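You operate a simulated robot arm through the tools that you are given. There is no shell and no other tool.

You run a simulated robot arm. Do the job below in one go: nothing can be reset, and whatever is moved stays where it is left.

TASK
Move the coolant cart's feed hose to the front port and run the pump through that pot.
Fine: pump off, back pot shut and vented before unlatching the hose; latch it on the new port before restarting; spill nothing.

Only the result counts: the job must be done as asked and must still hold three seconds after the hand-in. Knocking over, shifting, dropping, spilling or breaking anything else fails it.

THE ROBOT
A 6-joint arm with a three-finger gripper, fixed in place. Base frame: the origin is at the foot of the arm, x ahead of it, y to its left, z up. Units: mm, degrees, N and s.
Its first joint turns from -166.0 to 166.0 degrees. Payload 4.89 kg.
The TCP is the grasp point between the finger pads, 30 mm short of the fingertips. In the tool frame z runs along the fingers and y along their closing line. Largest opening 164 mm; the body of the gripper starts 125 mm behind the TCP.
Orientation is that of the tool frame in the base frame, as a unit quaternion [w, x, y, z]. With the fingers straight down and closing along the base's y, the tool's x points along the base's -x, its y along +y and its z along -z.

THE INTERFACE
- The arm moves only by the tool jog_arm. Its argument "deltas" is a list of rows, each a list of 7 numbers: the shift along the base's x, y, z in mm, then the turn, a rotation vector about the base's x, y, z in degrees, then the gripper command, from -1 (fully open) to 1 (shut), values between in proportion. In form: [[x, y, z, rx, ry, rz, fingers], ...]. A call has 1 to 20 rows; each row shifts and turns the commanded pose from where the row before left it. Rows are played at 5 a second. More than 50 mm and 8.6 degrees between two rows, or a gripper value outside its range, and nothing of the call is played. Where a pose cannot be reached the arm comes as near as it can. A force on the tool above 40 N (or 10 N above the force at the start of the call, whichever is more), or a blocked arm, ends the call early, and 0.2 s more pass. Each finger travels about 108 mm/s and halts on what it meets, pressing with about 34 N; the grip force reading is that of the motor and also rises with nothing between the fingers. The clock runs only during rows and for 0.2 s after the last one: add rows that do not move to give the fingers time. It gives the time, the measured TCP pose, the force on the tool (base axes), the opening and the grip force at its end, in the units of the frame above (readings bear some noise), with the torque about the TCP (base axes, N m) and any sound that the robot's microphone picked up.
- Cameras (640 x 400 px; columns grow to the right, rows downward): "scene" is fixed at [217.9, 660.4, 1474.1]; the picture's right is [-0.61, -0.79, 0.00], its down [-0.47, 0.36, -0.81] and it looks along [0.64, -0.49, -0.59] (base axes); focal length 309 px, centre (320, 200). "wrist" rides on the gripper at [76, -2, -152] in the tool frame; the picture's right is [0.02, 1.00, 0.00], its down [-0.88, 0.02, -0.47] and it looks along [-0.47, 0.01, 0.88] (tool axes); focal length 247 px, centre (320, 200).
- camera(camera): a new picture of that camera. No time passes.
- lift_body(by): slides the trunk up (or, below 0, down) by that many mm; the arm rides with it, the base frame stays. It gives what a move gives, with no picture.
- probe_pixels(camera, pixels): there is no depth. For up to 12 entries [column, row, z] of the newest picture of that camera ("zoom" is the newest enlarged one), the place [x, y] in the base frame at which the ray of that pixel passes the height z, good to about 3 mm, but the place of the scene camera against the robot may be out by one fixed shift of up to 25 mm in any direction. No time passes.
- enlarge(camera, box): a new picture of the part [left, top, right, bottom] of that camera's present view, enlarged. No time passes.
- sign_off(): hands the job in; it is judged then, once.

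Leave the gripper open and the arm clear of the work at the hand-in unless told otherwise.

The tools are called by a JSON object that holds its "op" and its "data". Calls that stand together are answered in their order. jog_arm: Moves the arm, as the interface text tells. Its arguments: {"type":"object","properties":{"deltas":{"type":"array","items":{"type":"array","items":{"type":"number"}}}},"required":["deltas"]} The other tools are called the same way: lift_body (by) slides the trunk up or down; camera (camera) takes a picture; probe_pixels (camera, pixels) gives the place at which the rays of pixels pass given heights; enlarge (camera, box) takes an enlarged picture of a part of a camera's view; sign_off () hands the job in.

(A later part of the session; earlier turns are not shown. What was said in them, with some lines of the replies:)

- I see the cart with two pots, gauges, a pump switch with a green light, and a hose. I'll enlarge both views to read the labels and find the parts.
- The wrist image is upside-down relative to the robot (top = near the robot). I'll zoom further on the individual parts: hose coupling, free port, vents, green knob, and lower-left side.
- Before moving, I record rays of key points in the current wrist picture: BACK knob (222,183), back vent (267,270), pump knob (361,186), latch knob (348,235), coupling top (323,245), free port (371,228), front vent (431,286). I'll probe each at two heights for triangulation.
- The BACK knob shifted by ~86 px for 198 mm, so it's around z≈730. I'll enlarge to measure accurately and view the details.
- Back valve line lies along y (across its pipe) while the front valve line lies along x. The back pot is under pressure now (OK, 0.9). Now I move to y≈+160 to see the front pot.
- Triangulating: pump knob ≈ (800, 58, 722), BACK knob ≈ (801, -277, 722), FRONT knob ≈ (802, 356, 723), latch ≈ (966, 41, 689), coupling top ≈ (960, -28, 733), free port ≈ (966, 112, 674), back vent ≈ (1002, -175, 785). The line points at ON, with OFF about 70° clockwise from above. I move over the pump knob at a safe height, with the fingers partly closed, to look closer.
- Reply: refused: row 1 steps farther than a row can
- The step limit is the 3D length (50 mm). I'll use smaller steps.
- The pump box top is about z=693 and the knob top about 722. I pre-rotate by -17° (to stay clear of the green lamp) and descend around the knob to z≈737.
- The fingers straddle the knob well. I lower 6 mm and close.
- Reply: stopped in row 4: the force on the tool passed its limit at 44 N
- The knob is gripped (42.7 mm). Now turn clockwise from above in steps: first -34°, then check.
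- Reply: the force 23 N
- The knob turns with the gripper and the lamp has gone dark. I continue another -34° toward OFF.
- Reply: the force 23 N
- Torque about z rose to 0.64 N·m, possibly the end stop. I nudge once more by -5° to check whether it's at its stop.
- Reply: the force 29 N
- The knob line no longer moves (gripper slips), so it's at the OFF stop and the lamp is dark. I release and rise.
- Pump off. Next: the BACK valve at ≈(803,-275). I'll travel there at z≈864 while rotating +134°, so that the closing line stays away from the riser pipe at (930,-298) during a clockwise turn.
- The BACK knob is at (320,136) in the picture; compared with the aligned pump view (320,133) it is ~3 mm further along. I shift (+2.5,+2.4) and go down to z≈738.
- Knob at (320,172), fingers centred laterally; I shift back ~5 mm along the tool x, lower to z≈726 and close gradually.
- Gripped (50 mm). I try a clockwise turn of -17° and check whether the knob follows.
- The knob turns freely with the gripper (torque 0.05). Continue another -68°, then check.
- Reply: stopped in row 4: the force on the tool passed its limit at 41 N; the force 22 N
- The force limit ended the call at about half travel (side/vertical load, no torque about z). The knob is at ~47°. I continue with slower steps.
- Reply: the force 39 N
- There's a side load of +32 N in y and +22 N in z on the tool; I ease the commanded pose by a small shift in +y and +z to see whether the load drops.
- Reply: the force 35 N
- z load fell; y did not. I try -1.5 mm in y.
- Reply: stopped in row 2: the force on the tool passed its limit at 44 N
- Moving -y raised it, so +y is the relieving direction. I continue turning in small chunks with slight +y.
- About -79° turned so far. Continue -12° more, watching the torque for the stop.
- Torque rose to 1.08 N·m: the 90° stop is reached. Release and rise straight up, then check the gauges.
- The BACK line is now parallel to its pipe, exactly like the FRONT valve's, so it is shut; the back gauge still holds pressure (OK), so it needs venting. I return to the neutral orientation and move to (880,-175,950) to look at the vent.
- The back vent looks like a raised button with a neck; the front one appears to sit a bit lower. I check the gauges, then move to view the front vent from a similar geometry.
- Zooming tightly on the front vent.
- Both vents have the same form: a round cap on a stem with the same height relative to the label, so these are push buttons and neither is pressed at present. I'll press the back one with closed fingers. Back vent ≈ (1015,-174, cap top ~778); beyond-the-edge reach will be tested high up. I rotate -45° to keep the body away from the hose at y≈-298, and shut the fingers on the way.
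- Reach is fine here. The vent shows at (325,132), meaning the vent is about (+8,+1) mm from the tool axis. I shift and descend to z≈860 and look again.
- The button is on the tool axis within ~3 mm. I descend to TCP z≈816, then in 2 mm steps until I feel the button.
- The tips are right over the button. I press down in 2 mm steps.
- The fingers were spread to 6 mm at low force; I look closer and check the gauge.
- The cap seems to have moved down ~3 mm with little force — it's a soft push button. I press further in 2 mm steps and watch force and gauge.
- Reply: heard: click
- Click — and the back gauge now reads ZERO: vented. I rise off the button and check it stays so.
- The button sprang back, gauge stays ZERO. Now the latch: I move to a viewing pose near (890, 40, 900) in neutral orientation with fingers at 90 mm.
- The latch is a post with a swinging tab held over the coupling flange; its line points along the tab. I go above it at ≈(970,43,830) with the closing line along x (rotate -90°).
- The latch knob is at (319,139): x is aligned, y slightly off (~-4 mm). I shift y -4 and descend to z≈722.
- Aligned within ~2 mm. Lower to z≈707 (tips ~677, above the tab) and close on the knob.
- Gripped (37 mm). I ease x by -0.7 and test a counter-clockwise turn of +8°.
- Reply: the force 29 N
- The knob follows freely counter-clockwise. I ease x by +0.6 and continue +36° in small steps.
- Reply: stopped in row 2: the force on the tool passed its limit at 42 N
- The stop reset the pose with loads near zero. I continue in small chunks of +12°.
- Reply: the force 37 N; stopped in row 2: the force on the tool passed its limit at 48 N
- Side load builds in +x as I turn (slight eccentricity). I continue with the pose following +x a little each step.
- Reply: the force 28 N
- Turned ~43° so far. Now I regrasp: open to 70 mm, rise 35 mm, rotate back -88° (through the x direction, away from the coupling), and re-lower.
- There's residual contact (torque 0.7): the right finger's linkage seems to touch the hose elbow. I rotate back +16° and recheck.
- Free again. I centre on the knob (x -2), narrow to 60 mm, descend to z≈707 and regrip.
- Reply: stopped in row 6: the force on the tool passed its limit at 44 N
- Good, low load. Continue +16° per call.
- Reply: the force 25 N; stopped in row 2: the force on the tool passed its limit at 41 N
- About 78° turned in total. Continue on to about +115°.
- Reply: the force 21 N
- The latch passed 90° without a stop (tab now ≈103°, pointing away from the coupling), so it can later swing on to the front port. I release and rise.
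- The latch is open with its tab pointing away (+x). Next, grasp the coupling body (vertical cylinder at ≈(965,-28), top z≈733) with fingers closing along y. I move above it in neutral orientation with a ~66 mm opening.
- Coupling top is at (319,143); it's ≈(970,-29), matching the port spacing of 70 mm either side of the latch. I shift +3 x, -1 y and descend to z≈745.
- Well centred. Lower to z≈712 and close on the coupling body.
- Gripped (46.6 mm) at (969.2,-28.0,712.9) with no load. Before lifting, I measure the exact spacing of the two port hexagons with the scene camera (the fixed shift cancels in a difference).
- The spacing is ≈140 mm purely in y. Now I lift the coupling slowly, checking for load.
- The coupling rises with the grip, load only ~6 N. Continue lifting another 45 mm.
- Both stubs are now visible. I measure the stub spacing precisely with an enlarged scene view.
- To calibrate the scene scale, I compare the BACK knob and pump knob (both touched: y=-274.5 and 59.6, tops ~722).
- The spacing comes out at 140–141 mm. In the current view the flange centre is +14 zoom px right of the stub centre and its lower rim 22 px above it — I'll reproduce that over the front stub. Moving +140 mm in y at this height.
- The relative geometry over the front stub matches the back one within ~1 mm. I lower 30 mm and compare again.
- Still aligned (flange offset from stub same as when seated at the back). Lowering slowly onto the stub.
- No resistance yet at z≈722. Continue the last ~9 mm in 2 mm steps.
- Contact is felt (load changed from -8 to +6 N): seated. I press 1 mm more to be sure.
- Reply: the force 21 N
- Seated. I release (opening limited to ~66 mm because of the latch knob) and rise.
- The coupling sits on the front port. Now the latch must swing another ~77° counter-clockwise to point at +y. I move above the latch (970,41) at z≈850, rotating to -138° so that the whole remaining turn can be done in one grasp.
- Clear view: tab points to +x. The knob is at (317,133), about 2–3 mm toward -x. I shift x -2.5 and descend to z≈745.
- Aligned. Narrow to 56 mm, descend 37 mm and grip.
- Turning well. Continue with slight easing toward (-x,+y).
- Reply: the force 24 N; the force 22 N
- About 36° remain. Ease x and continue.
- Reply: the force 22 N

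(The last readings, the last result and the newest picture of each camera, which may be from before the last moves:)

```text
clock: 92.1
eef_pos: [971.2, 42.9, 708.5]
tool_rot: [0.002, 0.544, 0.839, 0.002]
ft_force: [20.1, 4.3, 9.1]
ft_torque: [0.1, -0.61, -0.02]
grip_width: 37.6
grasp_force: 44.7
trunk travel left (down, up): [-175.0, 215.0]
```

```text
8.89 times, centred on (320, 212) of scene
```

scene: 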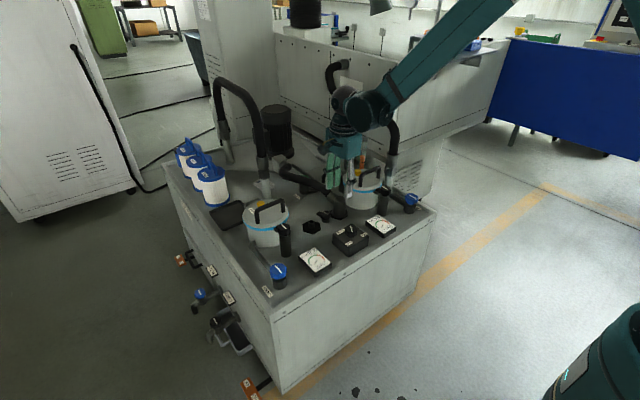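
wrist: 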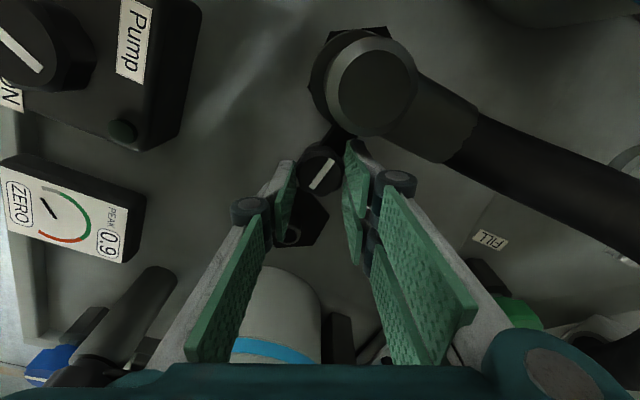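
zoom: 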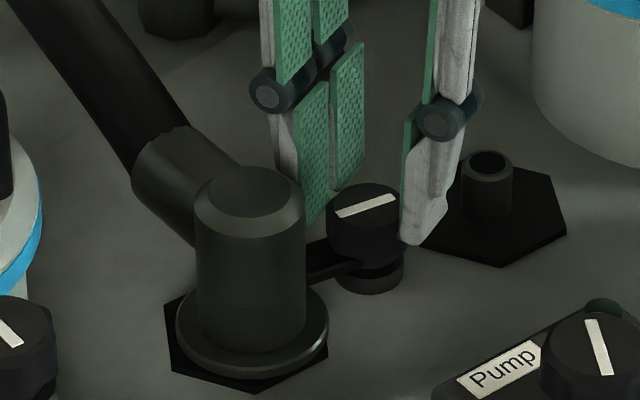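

Nearly there. Continue +12°, watching torque for the stop.

{"op": "jog_arm", "data": {"deltas": [[0.5, 0, 0, 0, 0, 4, 0.75], [0.4, 0, 0, 0, 0, 4, 0.75], [0.3, 0, 0, 0, 0, 4, 0.75], [0, 0, 0, 0, 0, 0, 0.75]]}}

{"op": "enlarge", "data": {"camera": "scene", "box": [290, 190, 350, 235]}}

{"op": "camera", "data": {"camera": "wrist"}}

```text
clock: 93.1
eef_pos: [971.6, 42.8, 708.0]
tool_rot: [0.002, 0.453, 0.891, 0.003]
ft_force: [-7.6, 10.7, 3.5]
ft_torque: [0.69, 0.63, -0.48]
grip_width: 37.0
grasp_force: 44.7
trunk travel left (down, up): [-175.0, 215.0]
```

```text
8.89 times, centred on (320, 212) of scene
```

zoom: 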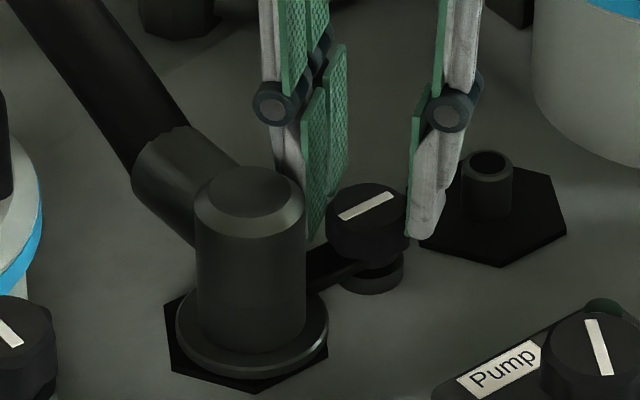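

```text
taken
```

wrist: 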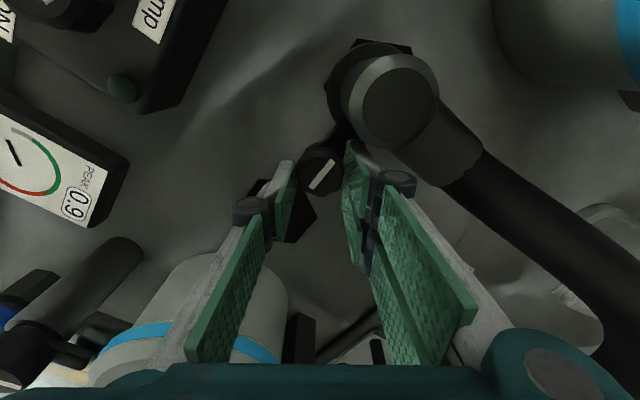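

Torque -0.48 N·m: at the stop, with the tab over the front flange. One more +5° nudge to confirm.

{"op": "jog_arm", "data": {"deltas": [[0, 0, 0, 0, 0, 3, 0.75], [0, 0, 0, 0, 0, 2, 0.75], [0, 0, 0, 0, 0, 0, 0.75]]}}

{"op": "enlarge", "data": {"camera": "scene", "box": [290, 190, 350, 235]}}

```text
clock: 93.9
eef_pos: [972.3, 42.4, 708.4]
tool_rot: [0.002, 0.414, 0.91, 0.002]
ft_force: [1.5, -0.4, -1.7]
ft_torque: [-0.19, -0.27, -0.4]
grip_width: 37.4
grasp_force: 44.8
trunk travel left (down, up): [-175.0, 215.0]
```

```text
8.89 times, centred on (320, 212) of scene
```

zoom: 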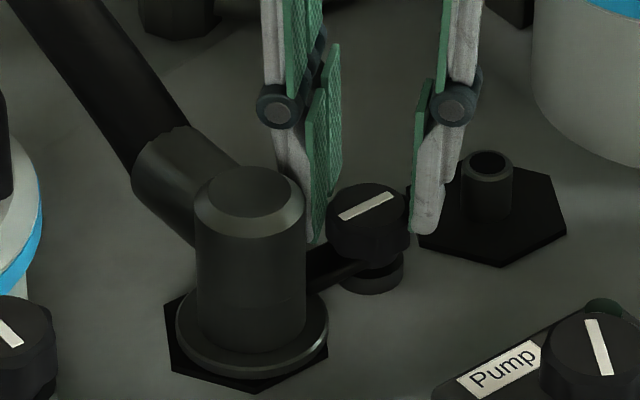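

The line no longer moves: latched at the stop. I open only slightly (48 mm, elbow close by), rise, then view.

{"op": "jog_arm", "data": {"deltas": [[0, 0, 0, 0, 0, 0, 0.5], [0, 0, 0, 0, 0, 0, 0.41], [0, 0, 0, 0, 0, 0, 0.41], [0, 0, 20, 0, 0, 0, 0.41], [0, 0, 40, 0, 0, 0, 0.41], [0, 0, 45, 0, 0, 0, 0.41], [0, 0, 45, 0, 0, 0, 0.2], [-40, 0, 0, 0, 0, 0, 0], [-40, 0, 0, 0, 0, 0, -0.1], [0, 0, 0, 0, 0, 0, -0.1]]}}

{"op": "enlarge", "data": {"camera": "scene", "box": [290, 190, 350, 235]}}

{"op": "camera", "data": {"camera": "wrist"}}

{"op": "camera", "data": {"camera": "scene"}}

```text
clock: 96.1
eef_pos: [890.7, 40.6, 861.4]
tool_rot: [0.002, 0.414, 0.91, 0.003]
ft_force: [-0.2, -0.4, 0.4]
ft_torque: [0.02, -0.05, 0.01]
grip_width: 90.2
grasp_force: 0.1
trunk travel left (down, up): [-175.0, 215.0]
```

```text
8.89 times, centred on (320, 212) of scene
```

zoom: 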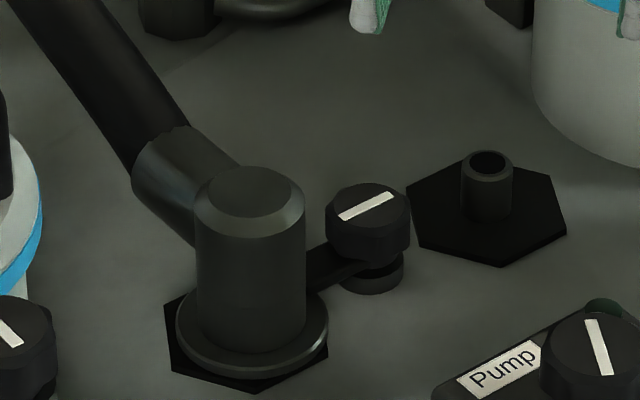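

```text
taken
```

wrist: 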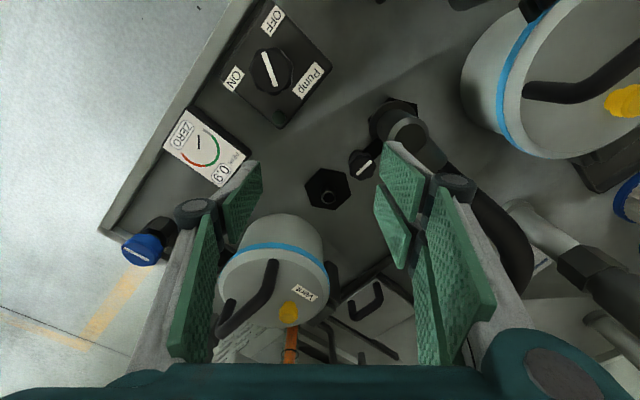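

```text
taken
```

scene: 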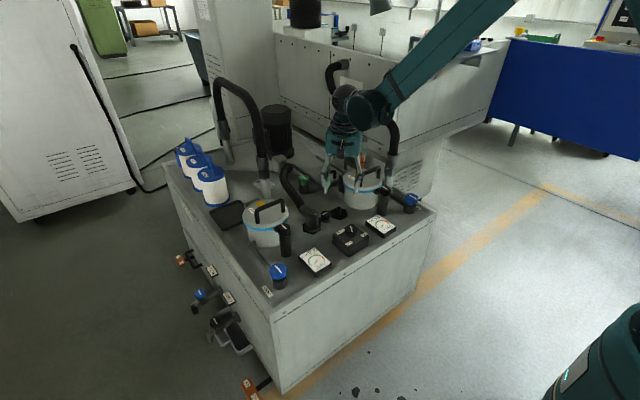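

Latched over the front flange. Next: open the FRONT valve, expected at ≈(804,357,722). I fly there at z≈861 keeping the -49° orientation (ready for a +90° turn).

{"op": "jog_arm", "data": {"deltas": [[-20, 35, 0, 0, 0, 0, -0.1], [-20, 40, 0, 0, 0, 0, -0.1], [-20, 40, 0, 0, 0, 0, -0.1], [-20, 40, 0, 0, 0, 0, -0.1], [-7, 45, 0, 0, 0, 0, -0.1], [0, 45, 0, 0, 0, 0, -0.1], [0, 45, 0, 0, 0, 0, -0.1], [0, 26, 0, 0, 0, 0, -0.1], [0, 0, 0, 0, 0, 0, -0.1]]}}

{"op": "camera", "data": {"camera": "wrist"}}

{"op": "enlarge", "data": {"camera": "scene", "box": [230, 190, 330, 300]}}

```text
clock: 98.1
eef_pos: [807.0, 357.6, 857.4]
tool_rot: [0.003, 0.414, 0.91, 0.003]
ft_force: [-0.5, -0.7, -0.4]
ft_torque: [-0.05, 0.02, -0.01]
grip_width: 90.3
grasp_force: 0.0
trunk travel left (down, up): [-175.0, 215.0]
```

```text
taken
```

wrist: 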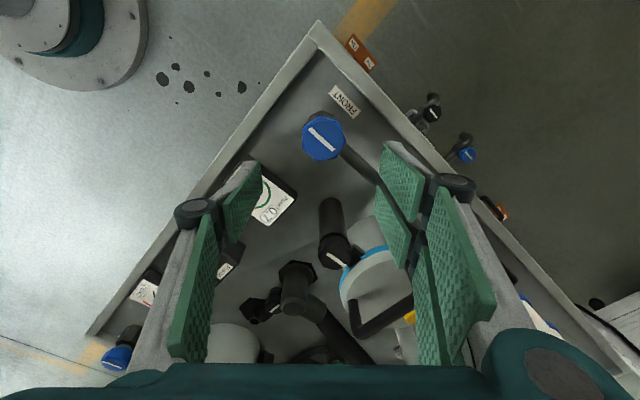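

```text
3.64 times, centred on (280, 245) of scene
```

zoom: 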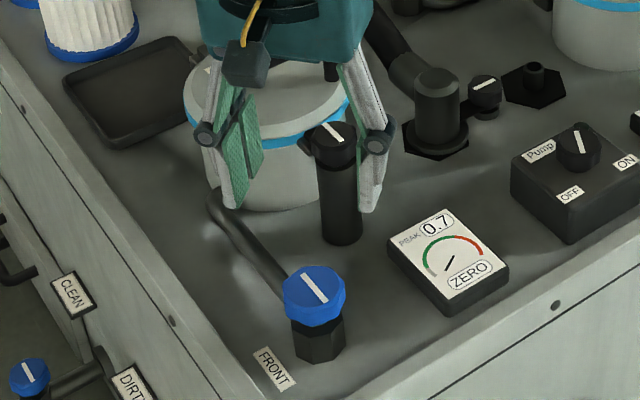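

The FRONT knob is at (322,137), close to the expected alignment. Descend to z≈738 and check.

{"op": "jog_arm", "data": {"deltas": [[1, 0, -40, 0, 0, 0, -0.1], [0, 0, -45, 0, 0, 0, -0.1], [0, 0, -35, 0, 0, 0, -0.1], [0, 0, 0, 0, 0, 0, -0.1]]}}

{"op": "camera", "data": {"camera": "wrist"}}

```text
clock: 99.1
eef_pos: [806.8, 355.4, 738.0]
tool_rot: [0.003, 0.414, 0.91, 0.002]
ft_force: [0.1, 0.2, -0.1]
ft_torque: [0.02, 0.04, -0.01]
grip_width: 90.2
grasp_force: 0.1
trunk travel left (down, up): [-175.0, 215.0]
```

```text
taken
```

wrist: 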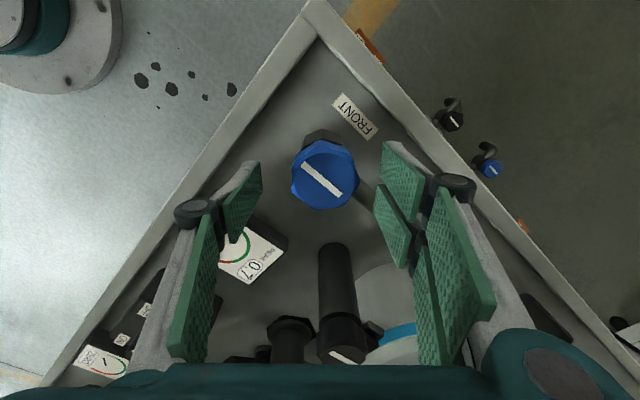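

Slight offset: I shift y +3, lower 12 mm and close.

{"op": "jog_arm", "data": {"deltas": [[0, 3, -6, 0, 0, 0, -0.1], [0, 0, -6, 0, 0, 0, -0.1], [0, 0, 0, 0, 0, 0, 0.15], [0, 0, 0, 0, 0, 0, 0.3], [0, 0, 0, 0, 0, 0, 0.4], [0, 0, 0, 0, 0, 0, 0.55], [0, 0, 0, 0, 0, 0, 0.65]]}}

{"op": "jog_arm", "data": {"deltas": [[0, 0, 0, 0, 0, 4, 0.65], [0, 0, 0, 0, 0, 4, 0.65], [0, 0, 0, 0, 0, 4, 0.65], [0, 0, 0, 0, 0, 0, 0.65]]}}

{"op": "camera", "data": {"camera": "wrist"}}

```text
clock: 100.8
eef_pos: [806.8, 361.9, 726.6]
tool_rot: [0.003, 0.414, 0.91, 0.004]
ft_force: [3.2, 5.9, -0.5]
ft_torque: [0.25, 0.04, 0.08]
grip_width: 50.8
grasp_force: 45.4
trunk travel left (down, up): [-175.0, 215.0]
stopped in row 7: the force on the tool passed its limit at 41 N (the readings are from after the stop); the commanded pose is now the measured one
```

```text
clock: 101.8
eef_pos: [807.6, 361.2, 726.3]
tool_rot: [0.002, 0.315, 0.949, 0.004]
ft_force: [-7.2, -0.8, -6.2]
ft_torque: [-0.22, 0.06, 0.03]
grip_width: 51.0
grasp_force: 44.7
trunk travel left (down, up): [-175.0, 215.0]
```

```text
taken
```

wrist: 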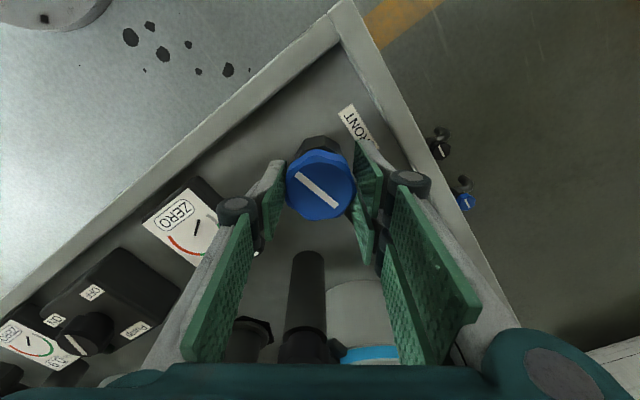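

The knob follows counter-clockwise. Continue.

{"op": "jog_arm", "data": {"deltas": [[0, 0, 0, 0, 0, 4, 0.65], [0, 0, 0, 0, 0, 4, 0.65], [0, 0, 0, 0, 0, 4, 0.65], [0, 0, 0, 0, 0, 4, 0.65], [0, 0, 0, 0, 0, 0, 0.65]]}}

{"op": "jog_arm", "data": {"deltas": [[0, 0, 0, 0, 0, 4, 0.65], [0, 0, 0, 0, 0, 4, 0.65], [0, 0, 0, 0, 0, 4, 0.65], [0, 0, 0, 0, 0, 4, 0.65], [0, 0, 0, 0, 0, 0, 0.65]]}}

{"op": "jog_arm", "data": {"deltas": [[0, 0, 0, 0, 0, 4, 0.65], [0, 0, 0, 0, 0, 4, 0.65], [0, 0, 0, 0, 0, 4, 0.65], [0, 0, 0, 0, 0, 4, 0.65], [0, 0, 0, 0, 0, 0, 0.65]]}}

{"op": "camera", "data": {"camera": "wrist"}}

```text
clock: 103.0
eef_pos: [806.8, 360.6, 726.3]
tool_rot: [0.001, 0.181, 0.984, 0.004]
ft_force: [-23.7, -19.6, -27.8]
ft_torque: [-0.56, 0.5, -0.06]
grip_width: 51.1
grasp_force: 45.0
trunk travel left (down, up): [-175.0, 215.0]
```

```text
clock: 103.7
eef_pos: [807.9, 360.0, 725.9]
tool_rot: [0.0, 0.115, 0.993, 0.004]
ft_force: [-1.5, -3.8, -8.3]
ft_torque: [-0.15, 0.1, -0.01]
grip_width: 50.7
grasp_force: 45.1
trunk travel left (down, up): [-175.0, 215.0]
stopped in row 3: the force on the tool passed its limit at 51 N (the readings are from after the stop); the commanded pose is now the measured one
```

```text
clock: 104.9
eef_pos: [807.2, 359.1, 728.0]
tool_rot: [0.0, -0.025, 1.0, 0.005]
ft_force: [2.0, -22.2, -4.1]
ft_torque: [-0.85, -0.16, -0.05]
grip_width: 50.7
grasp_force: 45.7
trunk travel left (down, up): [-175.0, 215.0]
```

```text
taken
```

wrist: 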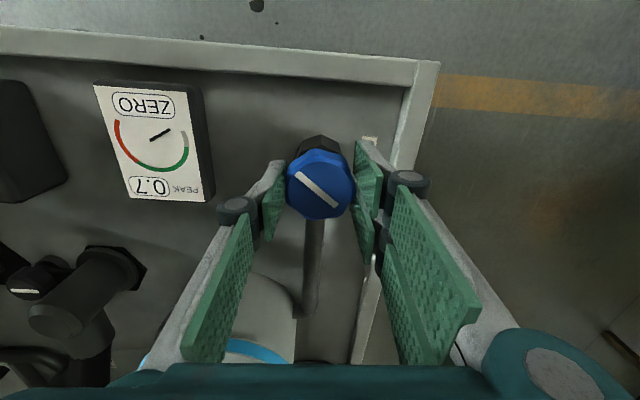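

About 52° turned. I ease y by -0.8 and continue.

{"op": "jog_arm", "data": {"deltas": [[0, -0.6, 0, 0, 0, 4, 0.65], [0, -0.3, 0, 0, 0, 4, 0.65], [0, -0.3, 0, 0, 0, 4, 0.65], [0, 0, 0, 0, 0, 0, 0.65]]}}

{"op": "jog_arm", "data": {"deltas": [[0, -0.3, 0, 0, 0, 4, 0.65], [0, -0.3, 0, 0, 0, 4, 0.65], [0, -0.3, 0, 0, 0, 4, 0.65], [0, 0, 0, 0, 0, 0, 0.65]]}}

{"op": "jog_arm", "data": {"deltas": [[0, 0, 0, 0, 0, 4, 0.65], [0, 0, 0, 0, 0, 4, 0.65], [0, 0, 0, 0, 0, 4, 0.65], [0, 0, 0, 0, 0, 0, 0.65]]}}

{"op": "camera", "data": {"camera": "wrist"}}

```text
clock: 105.9
eef_pos: [807.6, 357.8, 727.1]
tool_rot: [0.0, -0.129, 0.992, 0.004]
ft_force: [7.2, -23.4, -0.9]
ft_torque: [-0.81, -0.33, -0.1]
grip_width: 50.8
grasp_force: 45.0
trunk travel left (down, up): [-175.0, 215.0]
```

```text
clock: 106.9
eef_pos: [807.7, 358.0, 727.9]
tool_rot: [0.0, -0.232, 0.973, 0.004]
ft_force: [14.9, -21.8, -0.9]
ft_torque: [-0.54, -0.56, -0.09]
grip_width: 50.8
grasp_force: 45.7
trunk travel left (down, up): [-175.0, 215.0]
```

```text
clock: 107.9
eef_pos: [807.6, 357.4, 727.1]
tool_rot: [-0.002, -0.333, 0.943, 0.004]
ft_force: [15.1, -27.5, -6.6]
ft_torque: [-0.99, -0.24, -0.11]
grip_width: 50.7
grasp_force: 45.4
trunk travel left (down, up): [-175.0, 215.0]
```

```text
taken
```

wrist: 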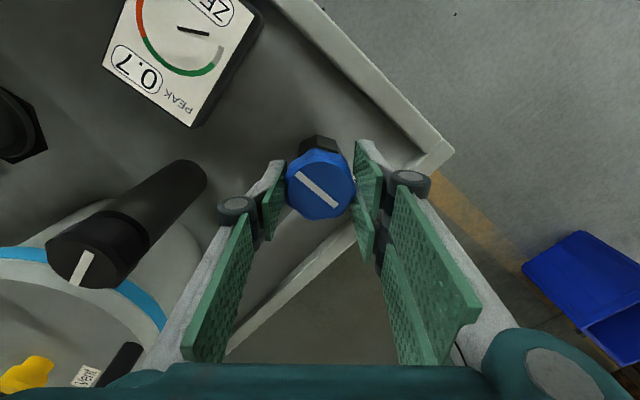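

~88° turned; final few degrees to the stop.

{"op": "jog_arm", "data": {"deltas": [[0.3, -0.6, 0, 0, 0, 3, 0.65], [0.2, -0.3, 0, 0, 0, 3, 0.65], [0, 0, 0, 0, 0, 2, 0.65], [0, 0, 0, 0, 0, 0, 0.65]]}}

{"op": "camera", "data": {"camera": "wrist"}}

```text
clock: 108.9
eef_pos: [808.5, 356.5, 727.8]
tool_rot: [-0.002, -0.397, 0.918, 0.004]
ft_force: [7.9, -27.2, -4.1]
ft_torque: [-0.71, -0.19, -0.94]
grip_width: 50.4
grasp_force: 44.9
trunk travel left (down, up): [-175.0, 215.0]
```

```text
taken
```

wrist: 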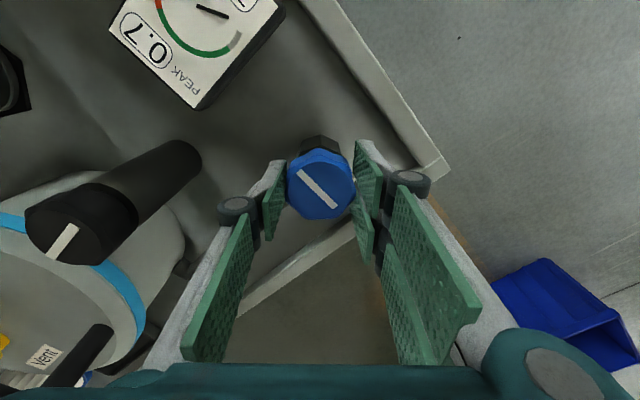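

Torque -0.94 N·m: at the 90° stop. Release and rise, then inspect everything before restarting the pump.

{"op": "jog_arm", "data": {"deltas": [[0, 0, 0, 0, 0, 0, 0.3], [0, 0, 0, 0, 0, 0, 0], [0, 0, 0, 0, 0, 0, -0.1], [0, 0, 40, 0, 0, 0, -0.1], [0, 0, 45, 0, 0, 0, -0.1], [0, 0, 45, 0, 0, 0, -0.1], [0, 0, 0, 0, 0, 0, -0.1]]}}

{"op": "enlarge", "data": {"camera": "scene", "box": [230, 150, 450, 300]}}

{"op": "camera", "data": {"camera": "scene"}}

{"op": "camera", "data": {"camera": "wrist"}}

```text
clock: 110.5
eef_pos: [806.5, 357.9, 855.9]
tool_rot: [-0.001, -0.398, 0.917, 0.005]
ft_force: [-0.2, -0.3, 0.2]
ft_torque: [0.04, -0.06, -0.03]
grip_width: 90.1
grasp_force: 0.0
trunk travel left (down, up): [-175.0, 215.0]
```

```text
2.67 times, centred on (340, 225) of scene
```

zoom: 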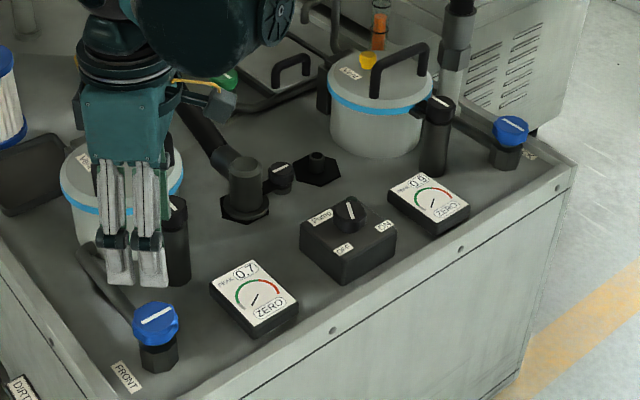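

```text
taken
```

scene: 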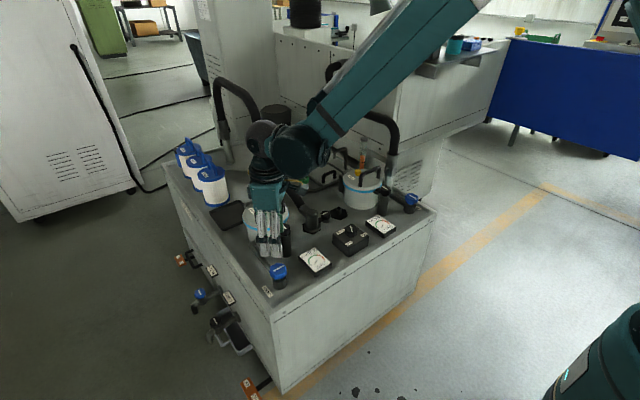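

```text
taken
```

wrist: 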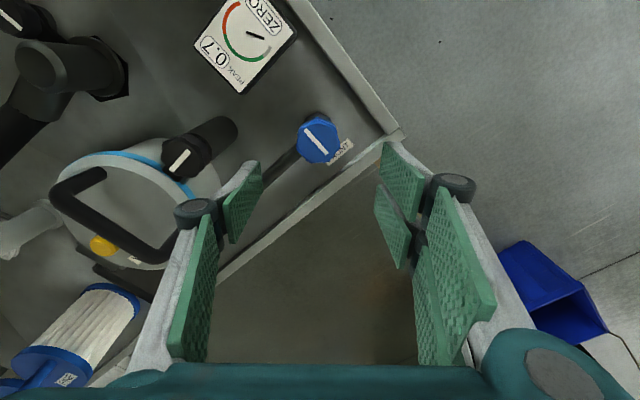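

FRONT valve line is now along y (as BACK was when running). Before restarting I inspect the side drains/labels to be sure nothing there is open.

{"op": "enlarge", "data": {"camera": "scene", "box": [170, 245, 250, 300]}}

{"op": "enlarge", "data": {"camera": "scene", "box": [190, 280, 280, 400]}}

{"op": "enlarge", "data": {"camera": "scene", "box": [170, 240, 215, 275]}}

```text
7.27 times, centred on (210, 272) of scene
```

zoom: 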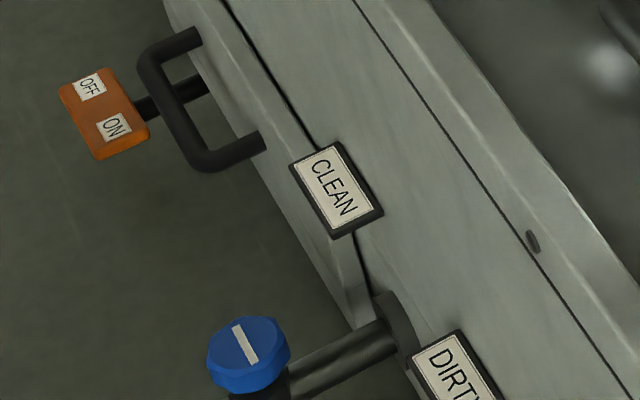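

```text
3.33 times, centred on (235, 340) of scene
```

zoom: 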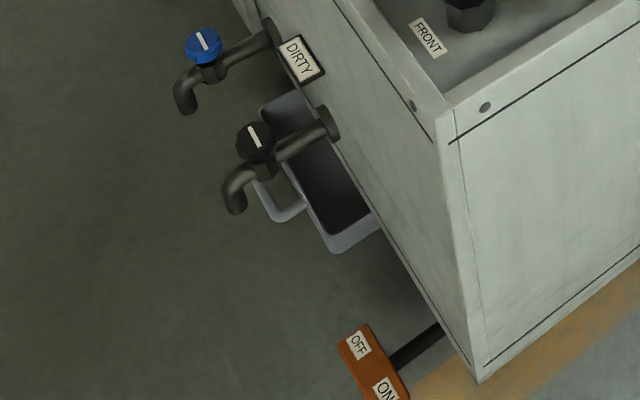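

```text
11.43 times, centred on (192, 258) of scene
```

zoom: 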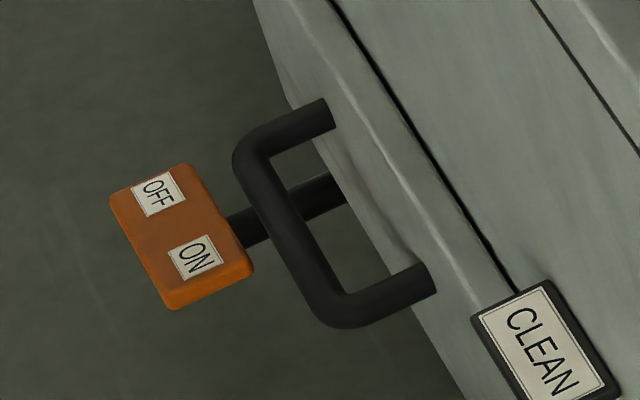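

The side taps and the FILL knob are all in the same untouched "line along x" (shut) state. Now restart the pump: I travel to above the pump knob (804.5, 59.6), rotating to -88°.

{"op": "jog_arm", "data": {"deltas": [[0, -17.5, 0, 0, 0, -8.4, -0.1], [0, -17.5, 0, 0, 0, -8.4, -0.1], [0, -17.5, 0, 0, 0, -8.4, -0.1], [0, -17.5, 0, 0, 0, -8.4, -0.1], [0, -17.5, 0, 0, 0, -8.4, -0.1], [0, -17.5, 0, 0, 0, -8.4, -0.1], [0, -17.5, 0, 0, 0, -8.4, -0.1], [0, -17.5, 0, 0, 0, -8.4, -0.1], [0, -17.5, 0, 0, 0, -8.4, -0.1], [0, -17.5, 0, 0, 0, -8.4, -0.1], [0, -17.5, 0, 0, 0, -8.4, -0.1], [0, -17.5, 0, 0, 0, -8.4, -0.1], [0, -17.5, 0, 0, 0, -8.4, -0.1], [0, -17.5, 0, 0, 0, -8.4, -0.1], [0, -17.5, 0, 0, 0, -8.4, -0.1], [-1, -17.5, 0, 0, 0, -8.4, -0.1], [-1, -18, 0, 0, 0, 0, -0.1], [0, 0, 0, 0, 0, 0, -0.1]]}}

{"op": "camera", "data": {"camera": "wrist"}}

```text
clock: 114.3
eef_pos: [805.9, 60.2, 857.4]
tool_rot: [0.004, 0.692, 0.722, 0.002]
ft_force: [-0.8, -0.5, 0.2]
ft_torque: [-0.01, 0.0, 0.02]
grip_width: 90.0
grasp_force: 0.0
trunk travel left (down, up): [-175.0, 215.0]
```

```text
taken
```

wrist: 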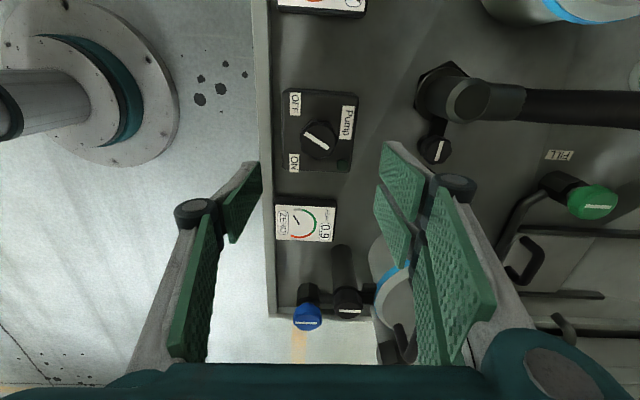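

Aligned within ~3 mm. I descend to z≈732 around the knob and close.

{"op": "jog_arm", "data": {"deltas": [[-1.5, -1, -40, 0, 0, 0, -0.1], [0, 0, -45, 0, 0, 0, -0.1], [0, 0, -34, 0, 0, 0, -0.1], [0, 0, -6, 0, 0, 0, -0.1], [0, 0, 0, 0, 0, 0, -0.1]]}}

{"op": "camera", "data": {"camera": "wrist"}}

```text
clock: 115.5
eef_pos: [804.4, 57.6, 733.4]
tool_rot: [0.003, 0.692, 0.722, 0.002]
ft_force: [0.5, -0.3, -0.7]
ft_torque: [0.0, 0.05, -0.01]
grip_width: 90.0
grasp_force: 0.1
trunk travel left (down, up): [-175.0, 215.0]
```

```text
taken
```

wrist: 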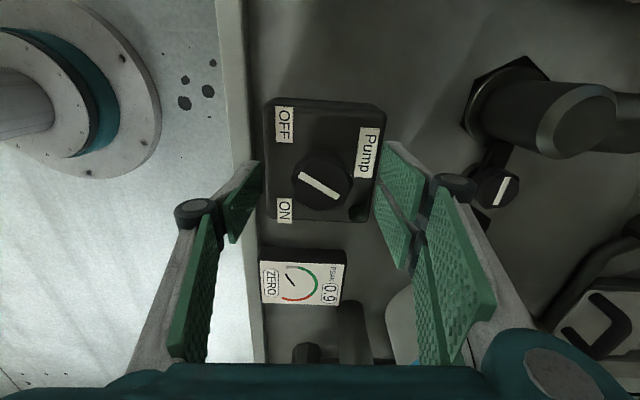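

Good alignment, knob at (321,183). Close and turn counter-clockwise toward ON.

{"op": "jog_arm", "data": {"deltas": [[0, 1, -1, 0, 0, 0, 0.15], [0, 0, 0, 0, 0, 0, 0.3], [0, 0, 0, 0, 0, 0, 0.45], [0, 0, 0, 0, 0, 0, 0.6], [0, 0, 0, 0, 0, 0, 0.7], [0, 0, 0, 0, 0, 0, 0.7]]}}

{"op": "jog_arm", "data": {"deltas": [[0, 0, 0, 0, 0, 4, 0.7], [0, 0, 0, 0, 0, 4, 0.7], [0, 0, 0, 0, 0, 4, 0.7], [0, 0, 0, 0, 0, 4, 0.7], [0, 0, 0, 0, 0, 0, 0.7]]}}

{"op": "jog_arm", "data": {"deltas": [[0, 0, 0, 0, 0, 4, 0.7], [0, 0, 0, 0, 0, 4, 0.7], [0, 0, 0, 0, 0, 4, 0.7], [0, 0, 0, 0, 0, 4, 0.7], [0, 0, 0, 0, 0, 0, 0.7]]}}

{"op": "camera", "data": {"camera": "wrist"}}

```text
clock: 116.9
eef_pos: [804.1, 59.7, 731.5]
tool_rot: [0.003, 0.691, 0.723, 0.004]
ft_force: [19.6, 0.6, 7.9]
ft_torque: [0.01, -0.58, 0.01]
grip_width: 42.6
grasp_force: 44.9
trunk travel left (down, up): [-175.0, 215.0]
```

```text
clock: 118.2
eef_pos: [804.9, 59.4, 731.8]
tool_rot: [0.003, 0.585, 0.811, 0.003]
ft_force: [1.0, 0.6, 8.7]
ft_torque: [0.16, 0.11, -0.05]
grip_width: 42.5
grasp_force: 45.4
trunk travel left (down, up): [-175.0, 215.0]
stopped in row 5: the force on the tool passed its limit at 40 N (the readings are from after the stop); the commanded pose is now the measured one
```

```text
clock: 119.4
eef_pos: [803.8, 60.0, 732.1]
tool_rot: [0.002, 0.466, 0.885, 0.004]
ft_force: [0.3, -2.8, 11.2]
ft_torque: [0.04, 0.1, 0.06]
grip_width: 42.5
grasp_force: 45.3
trunk travel left (down, up): [-175.0, 215.0]
```

```text
taken
```

wrist: 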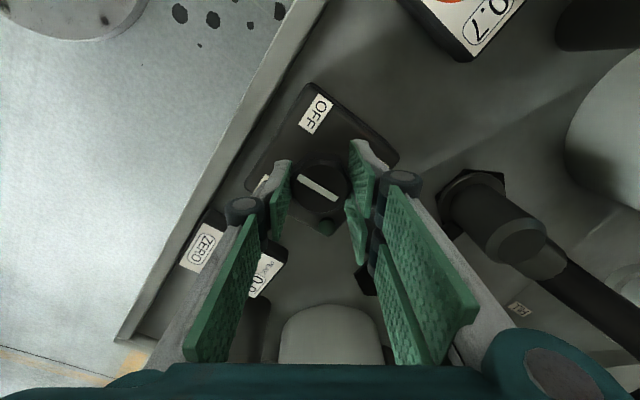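

32° turned so far, lamp still dark. Continue toward ON.

{"op": "jog_arm", "data": {"deltas": [[0, 0, 0, 0, 0, 4, 0.7], [0, 0, 0, 0, 0, 4, 0.7], [0, 0, 0, 0, 0, 4, 0.7], [0, 0, 0, 0, 0, 4, 0.7], [0, 0, 0, 0, 0, 0, 0.7]]}}

{"op": "jog_arm", "data": {"deltas": [[0, 0, 0, 0, 0, 4, 0.7], [0, 0, 0, 0, 0, 4, 0.7], [0, 0, 0, 0, 0, 4, 0.7], [0, 0, 0, 0, 0, 4, 0.7], [0, 0, 0, 0, 0, 0, 0.7]]}}

{"op": "camera", "data": {"camera": "wrist"}}

{"op": "enlarge", "data": {"camera": "scene", "box": [290, 190, 410, 280]}}

```text
clock: 120.6
eef_pos: [804.3, 59.4, 731.2]
tool_rot: [0.002, 0.338, 0.941, 0.003]
ft_force: [6.4, -8.3, 10.8]
ft_torque: [-0.14, -0.17, 0.09]
grip_width: 42.4
grasp_force: 45.1
trunk travel left (down, up): [-175.0, 215.0]
```

```text
clock: 121.8
eef_pos: [804.2, 60.5, 731.5]
tool_rot: [0.001, 0.203, 0.979, 0.004]
ft_force: [-5.4, -8.9, -0.3]
ft_torque: [-0.23, 0.17, -0.68]
grip_width: 42.5
grasp_force: 45.5
trunk travel left (down, up): [-175.0, 215.0]
```

```text
taken
```

wrist: 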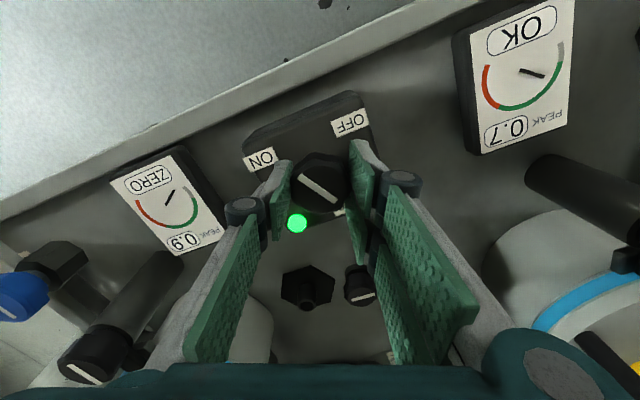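

```text
4.44 times, centred on (350, 235) of scene
```

zoom: 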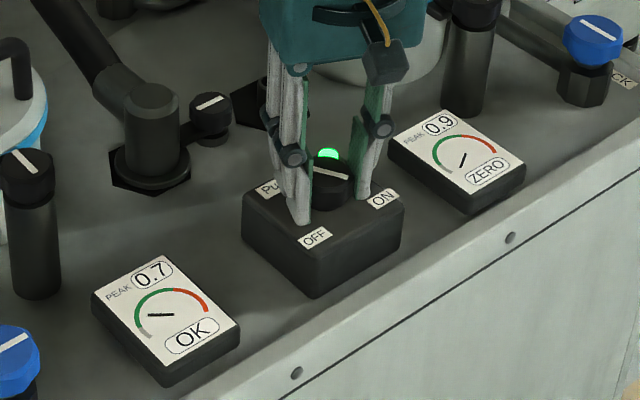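

The lamp is green, front gauge reads OK, back reads ZERO; torque -0.68 shows the ON stop. I release, rise and retreat.

{"op": "jog_arm", "data": {"deltas": [[0, 0, 0, 0, 0, 0, 0.4], [0, 0, 0, 0, 0, 0, 0.1], [0, 0, 0, 0, 0, 0, -0.1], [0, 0, 35, 0, 0, 0, -0.1], [0, 0, 45, 0, 0, 0, -0.1], [0, 0, 45, 0, 0, 0, -0.1], [0, 0, 45, 0, 0, 0, -0.3], [-30, 0, 35, 0, 0, 6, -0.6], [-35, 0, 30, 0, 0, 6, -1], [-35, 0, 30, 0, 0, 6, -1], [-35, 0, 30, 0, 0, 5, -1], [-35, 0, 30, 0, 0, 0, -1], [0, 0, 0, 0, 0, 0, -1], [0, 0, 0, 0, 0, 0, -1], [0, 0, 0, 0, 0, 0, -1], [0, 0, 0, 0, 0, 0, -1]]}}

{"op": "camera", "data": {"camera": "scene"}}

{"op": "enlarge", "data": {"camera": "scene", "box": [230, 150, 450, 300]}}

{"op": "camera", "data": {"camera": "wrist"}}

```text
clock: 125.2
eef_pos: [633.0, 59.4, 1053.1]
tool_rot: [0.0, 0.004, 1.0, 0.004]
ft_force: [0.0, 0.3, -0.1]
ft_torque: [-0.01, 0.03, 0.0]
grip_width: 164.0
grasp_force: 0.1
trunk travel left (down, up): [-175.0, 215.0]
```

```text
taken
```

scene: 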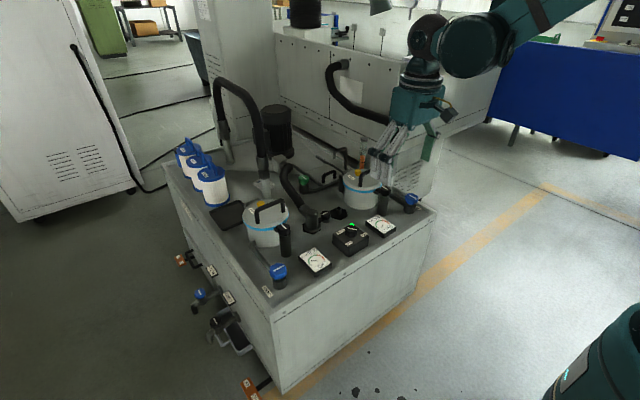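

```text
2.67 times, centred on (340, 225) of scene
```

zoom: 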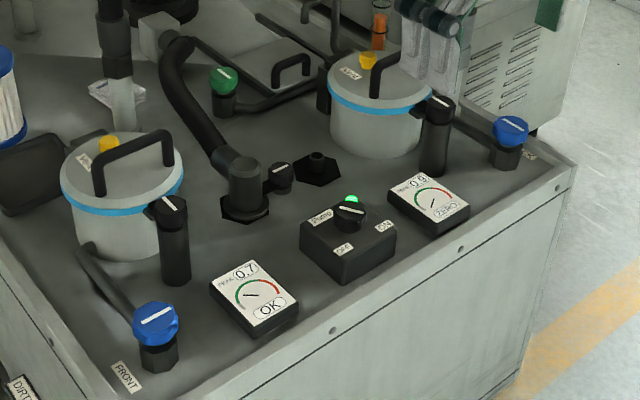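

```text
taken
```

wrist: 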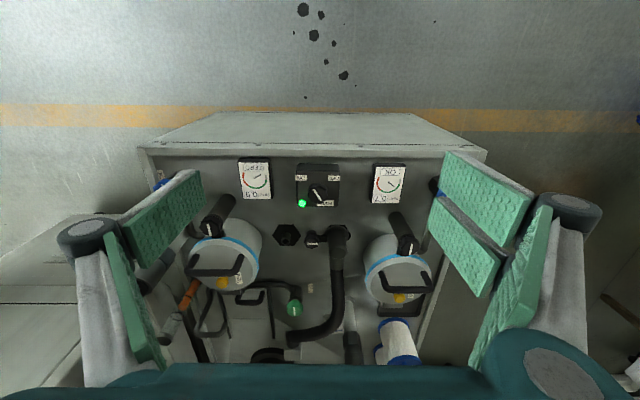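

Arm is clear with gripper open. One last check of gauges, latch and for any wetness after a couple more seconds.

{"op": "jog_arm", "data": {"deltas": [[0, 0, 0, 0, 0, 0, -1], [0, 0, 0, 0, 0, 0, -1], [0, 0, 0, 0, 0, 0, -1], [0, 0, 0, 0, 0, 0, -1], [0, 0, 0, 0, 0, 0, -1], [0, 0, 0, 0, 0, 0, -1], [0, 0, 0, 0, 0, 0, -1], [0, 0, 0, 0, 0, 0, -1], [0, 0, 0, 0, 0, 0, -1], [0, 0, 0, 0, 0, 0, -1]]}}

{"op": "enlarge", "data": {"camera": "scene", "box": [280, 190, 400, 280]}}

{"op": "enlarge", "data": {"camera": "wrist", "box": [230, 150, 430, 260]}}

```text
clock: 127.4
eef_pos: [632.9, 58.9, 1055.3]
tool_rot: [0.0, 0.004, 1.0, 0.005]
ft_force: [-0.6, -0.2, 0.4]
ft_torque: [-0.02, 0.0, 0.01]
grip_width: 164.1
grasp_force: 0.0
trunk travel left (down, up): [-175.0, 215.0]
```

```text
4.44 times, centred on (340, 235) of scene
```

zoom: 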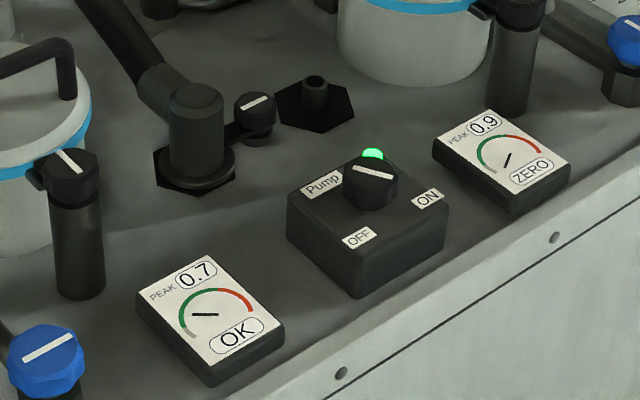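

```text
3.20 times, centred on (330, 205) of wrist
```

zoom: 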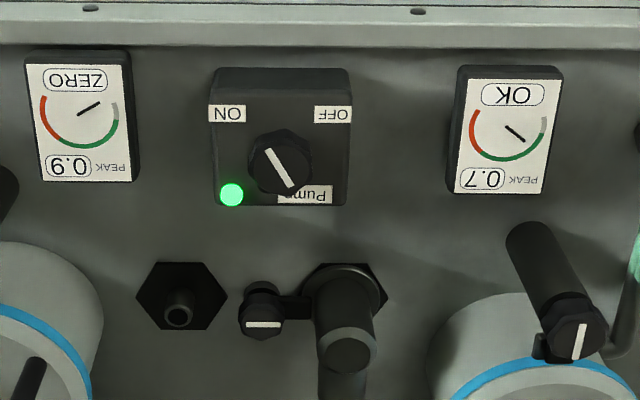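

The pump is ON with the lamp green and the front gauge steady at OK. The back gauge is at ZERO, the hose is latched on the front port, and nothing is spilt. The arm is clear and the gripper open, so I'm handing in.

{"op": "sign_off", "data": {}}

```text
The job is handed in.
```

The coolant cart's feed hose is now latched on the front port, and the pump is running through the front pot. I've handed the job in.

- **Order of work:** I switched the pump off, shut the BACK valve and vented the back pot until its gauge read ZERO. Only then did I unlatch the hose. The hose was latched on the front port and the FRONT valve opened before I turned the pump back on.
- **State at hand-in:** The pump lamp is green. The front gauge is steady at OK (peak 0.7) and the back gauge stays at ZERO. The latch knob and both pot valves were turned to their stops.
- **Spills and surroundings:** I saw no coolant on the cart. The FILL knob, side taps and lid clamps were not touched. During the first latch turn, a finger of the gripper appeared to brush the hose elbow lightly, and I backed off at once. The hose then lifted and seated normally.
- **Valve convention:** I took "line along the pipe" as shut, because the back pot was running under pressure with its line across the pipe. The gauges after restart agree with that.

The arm is clear of the cart with the gripper fully open.
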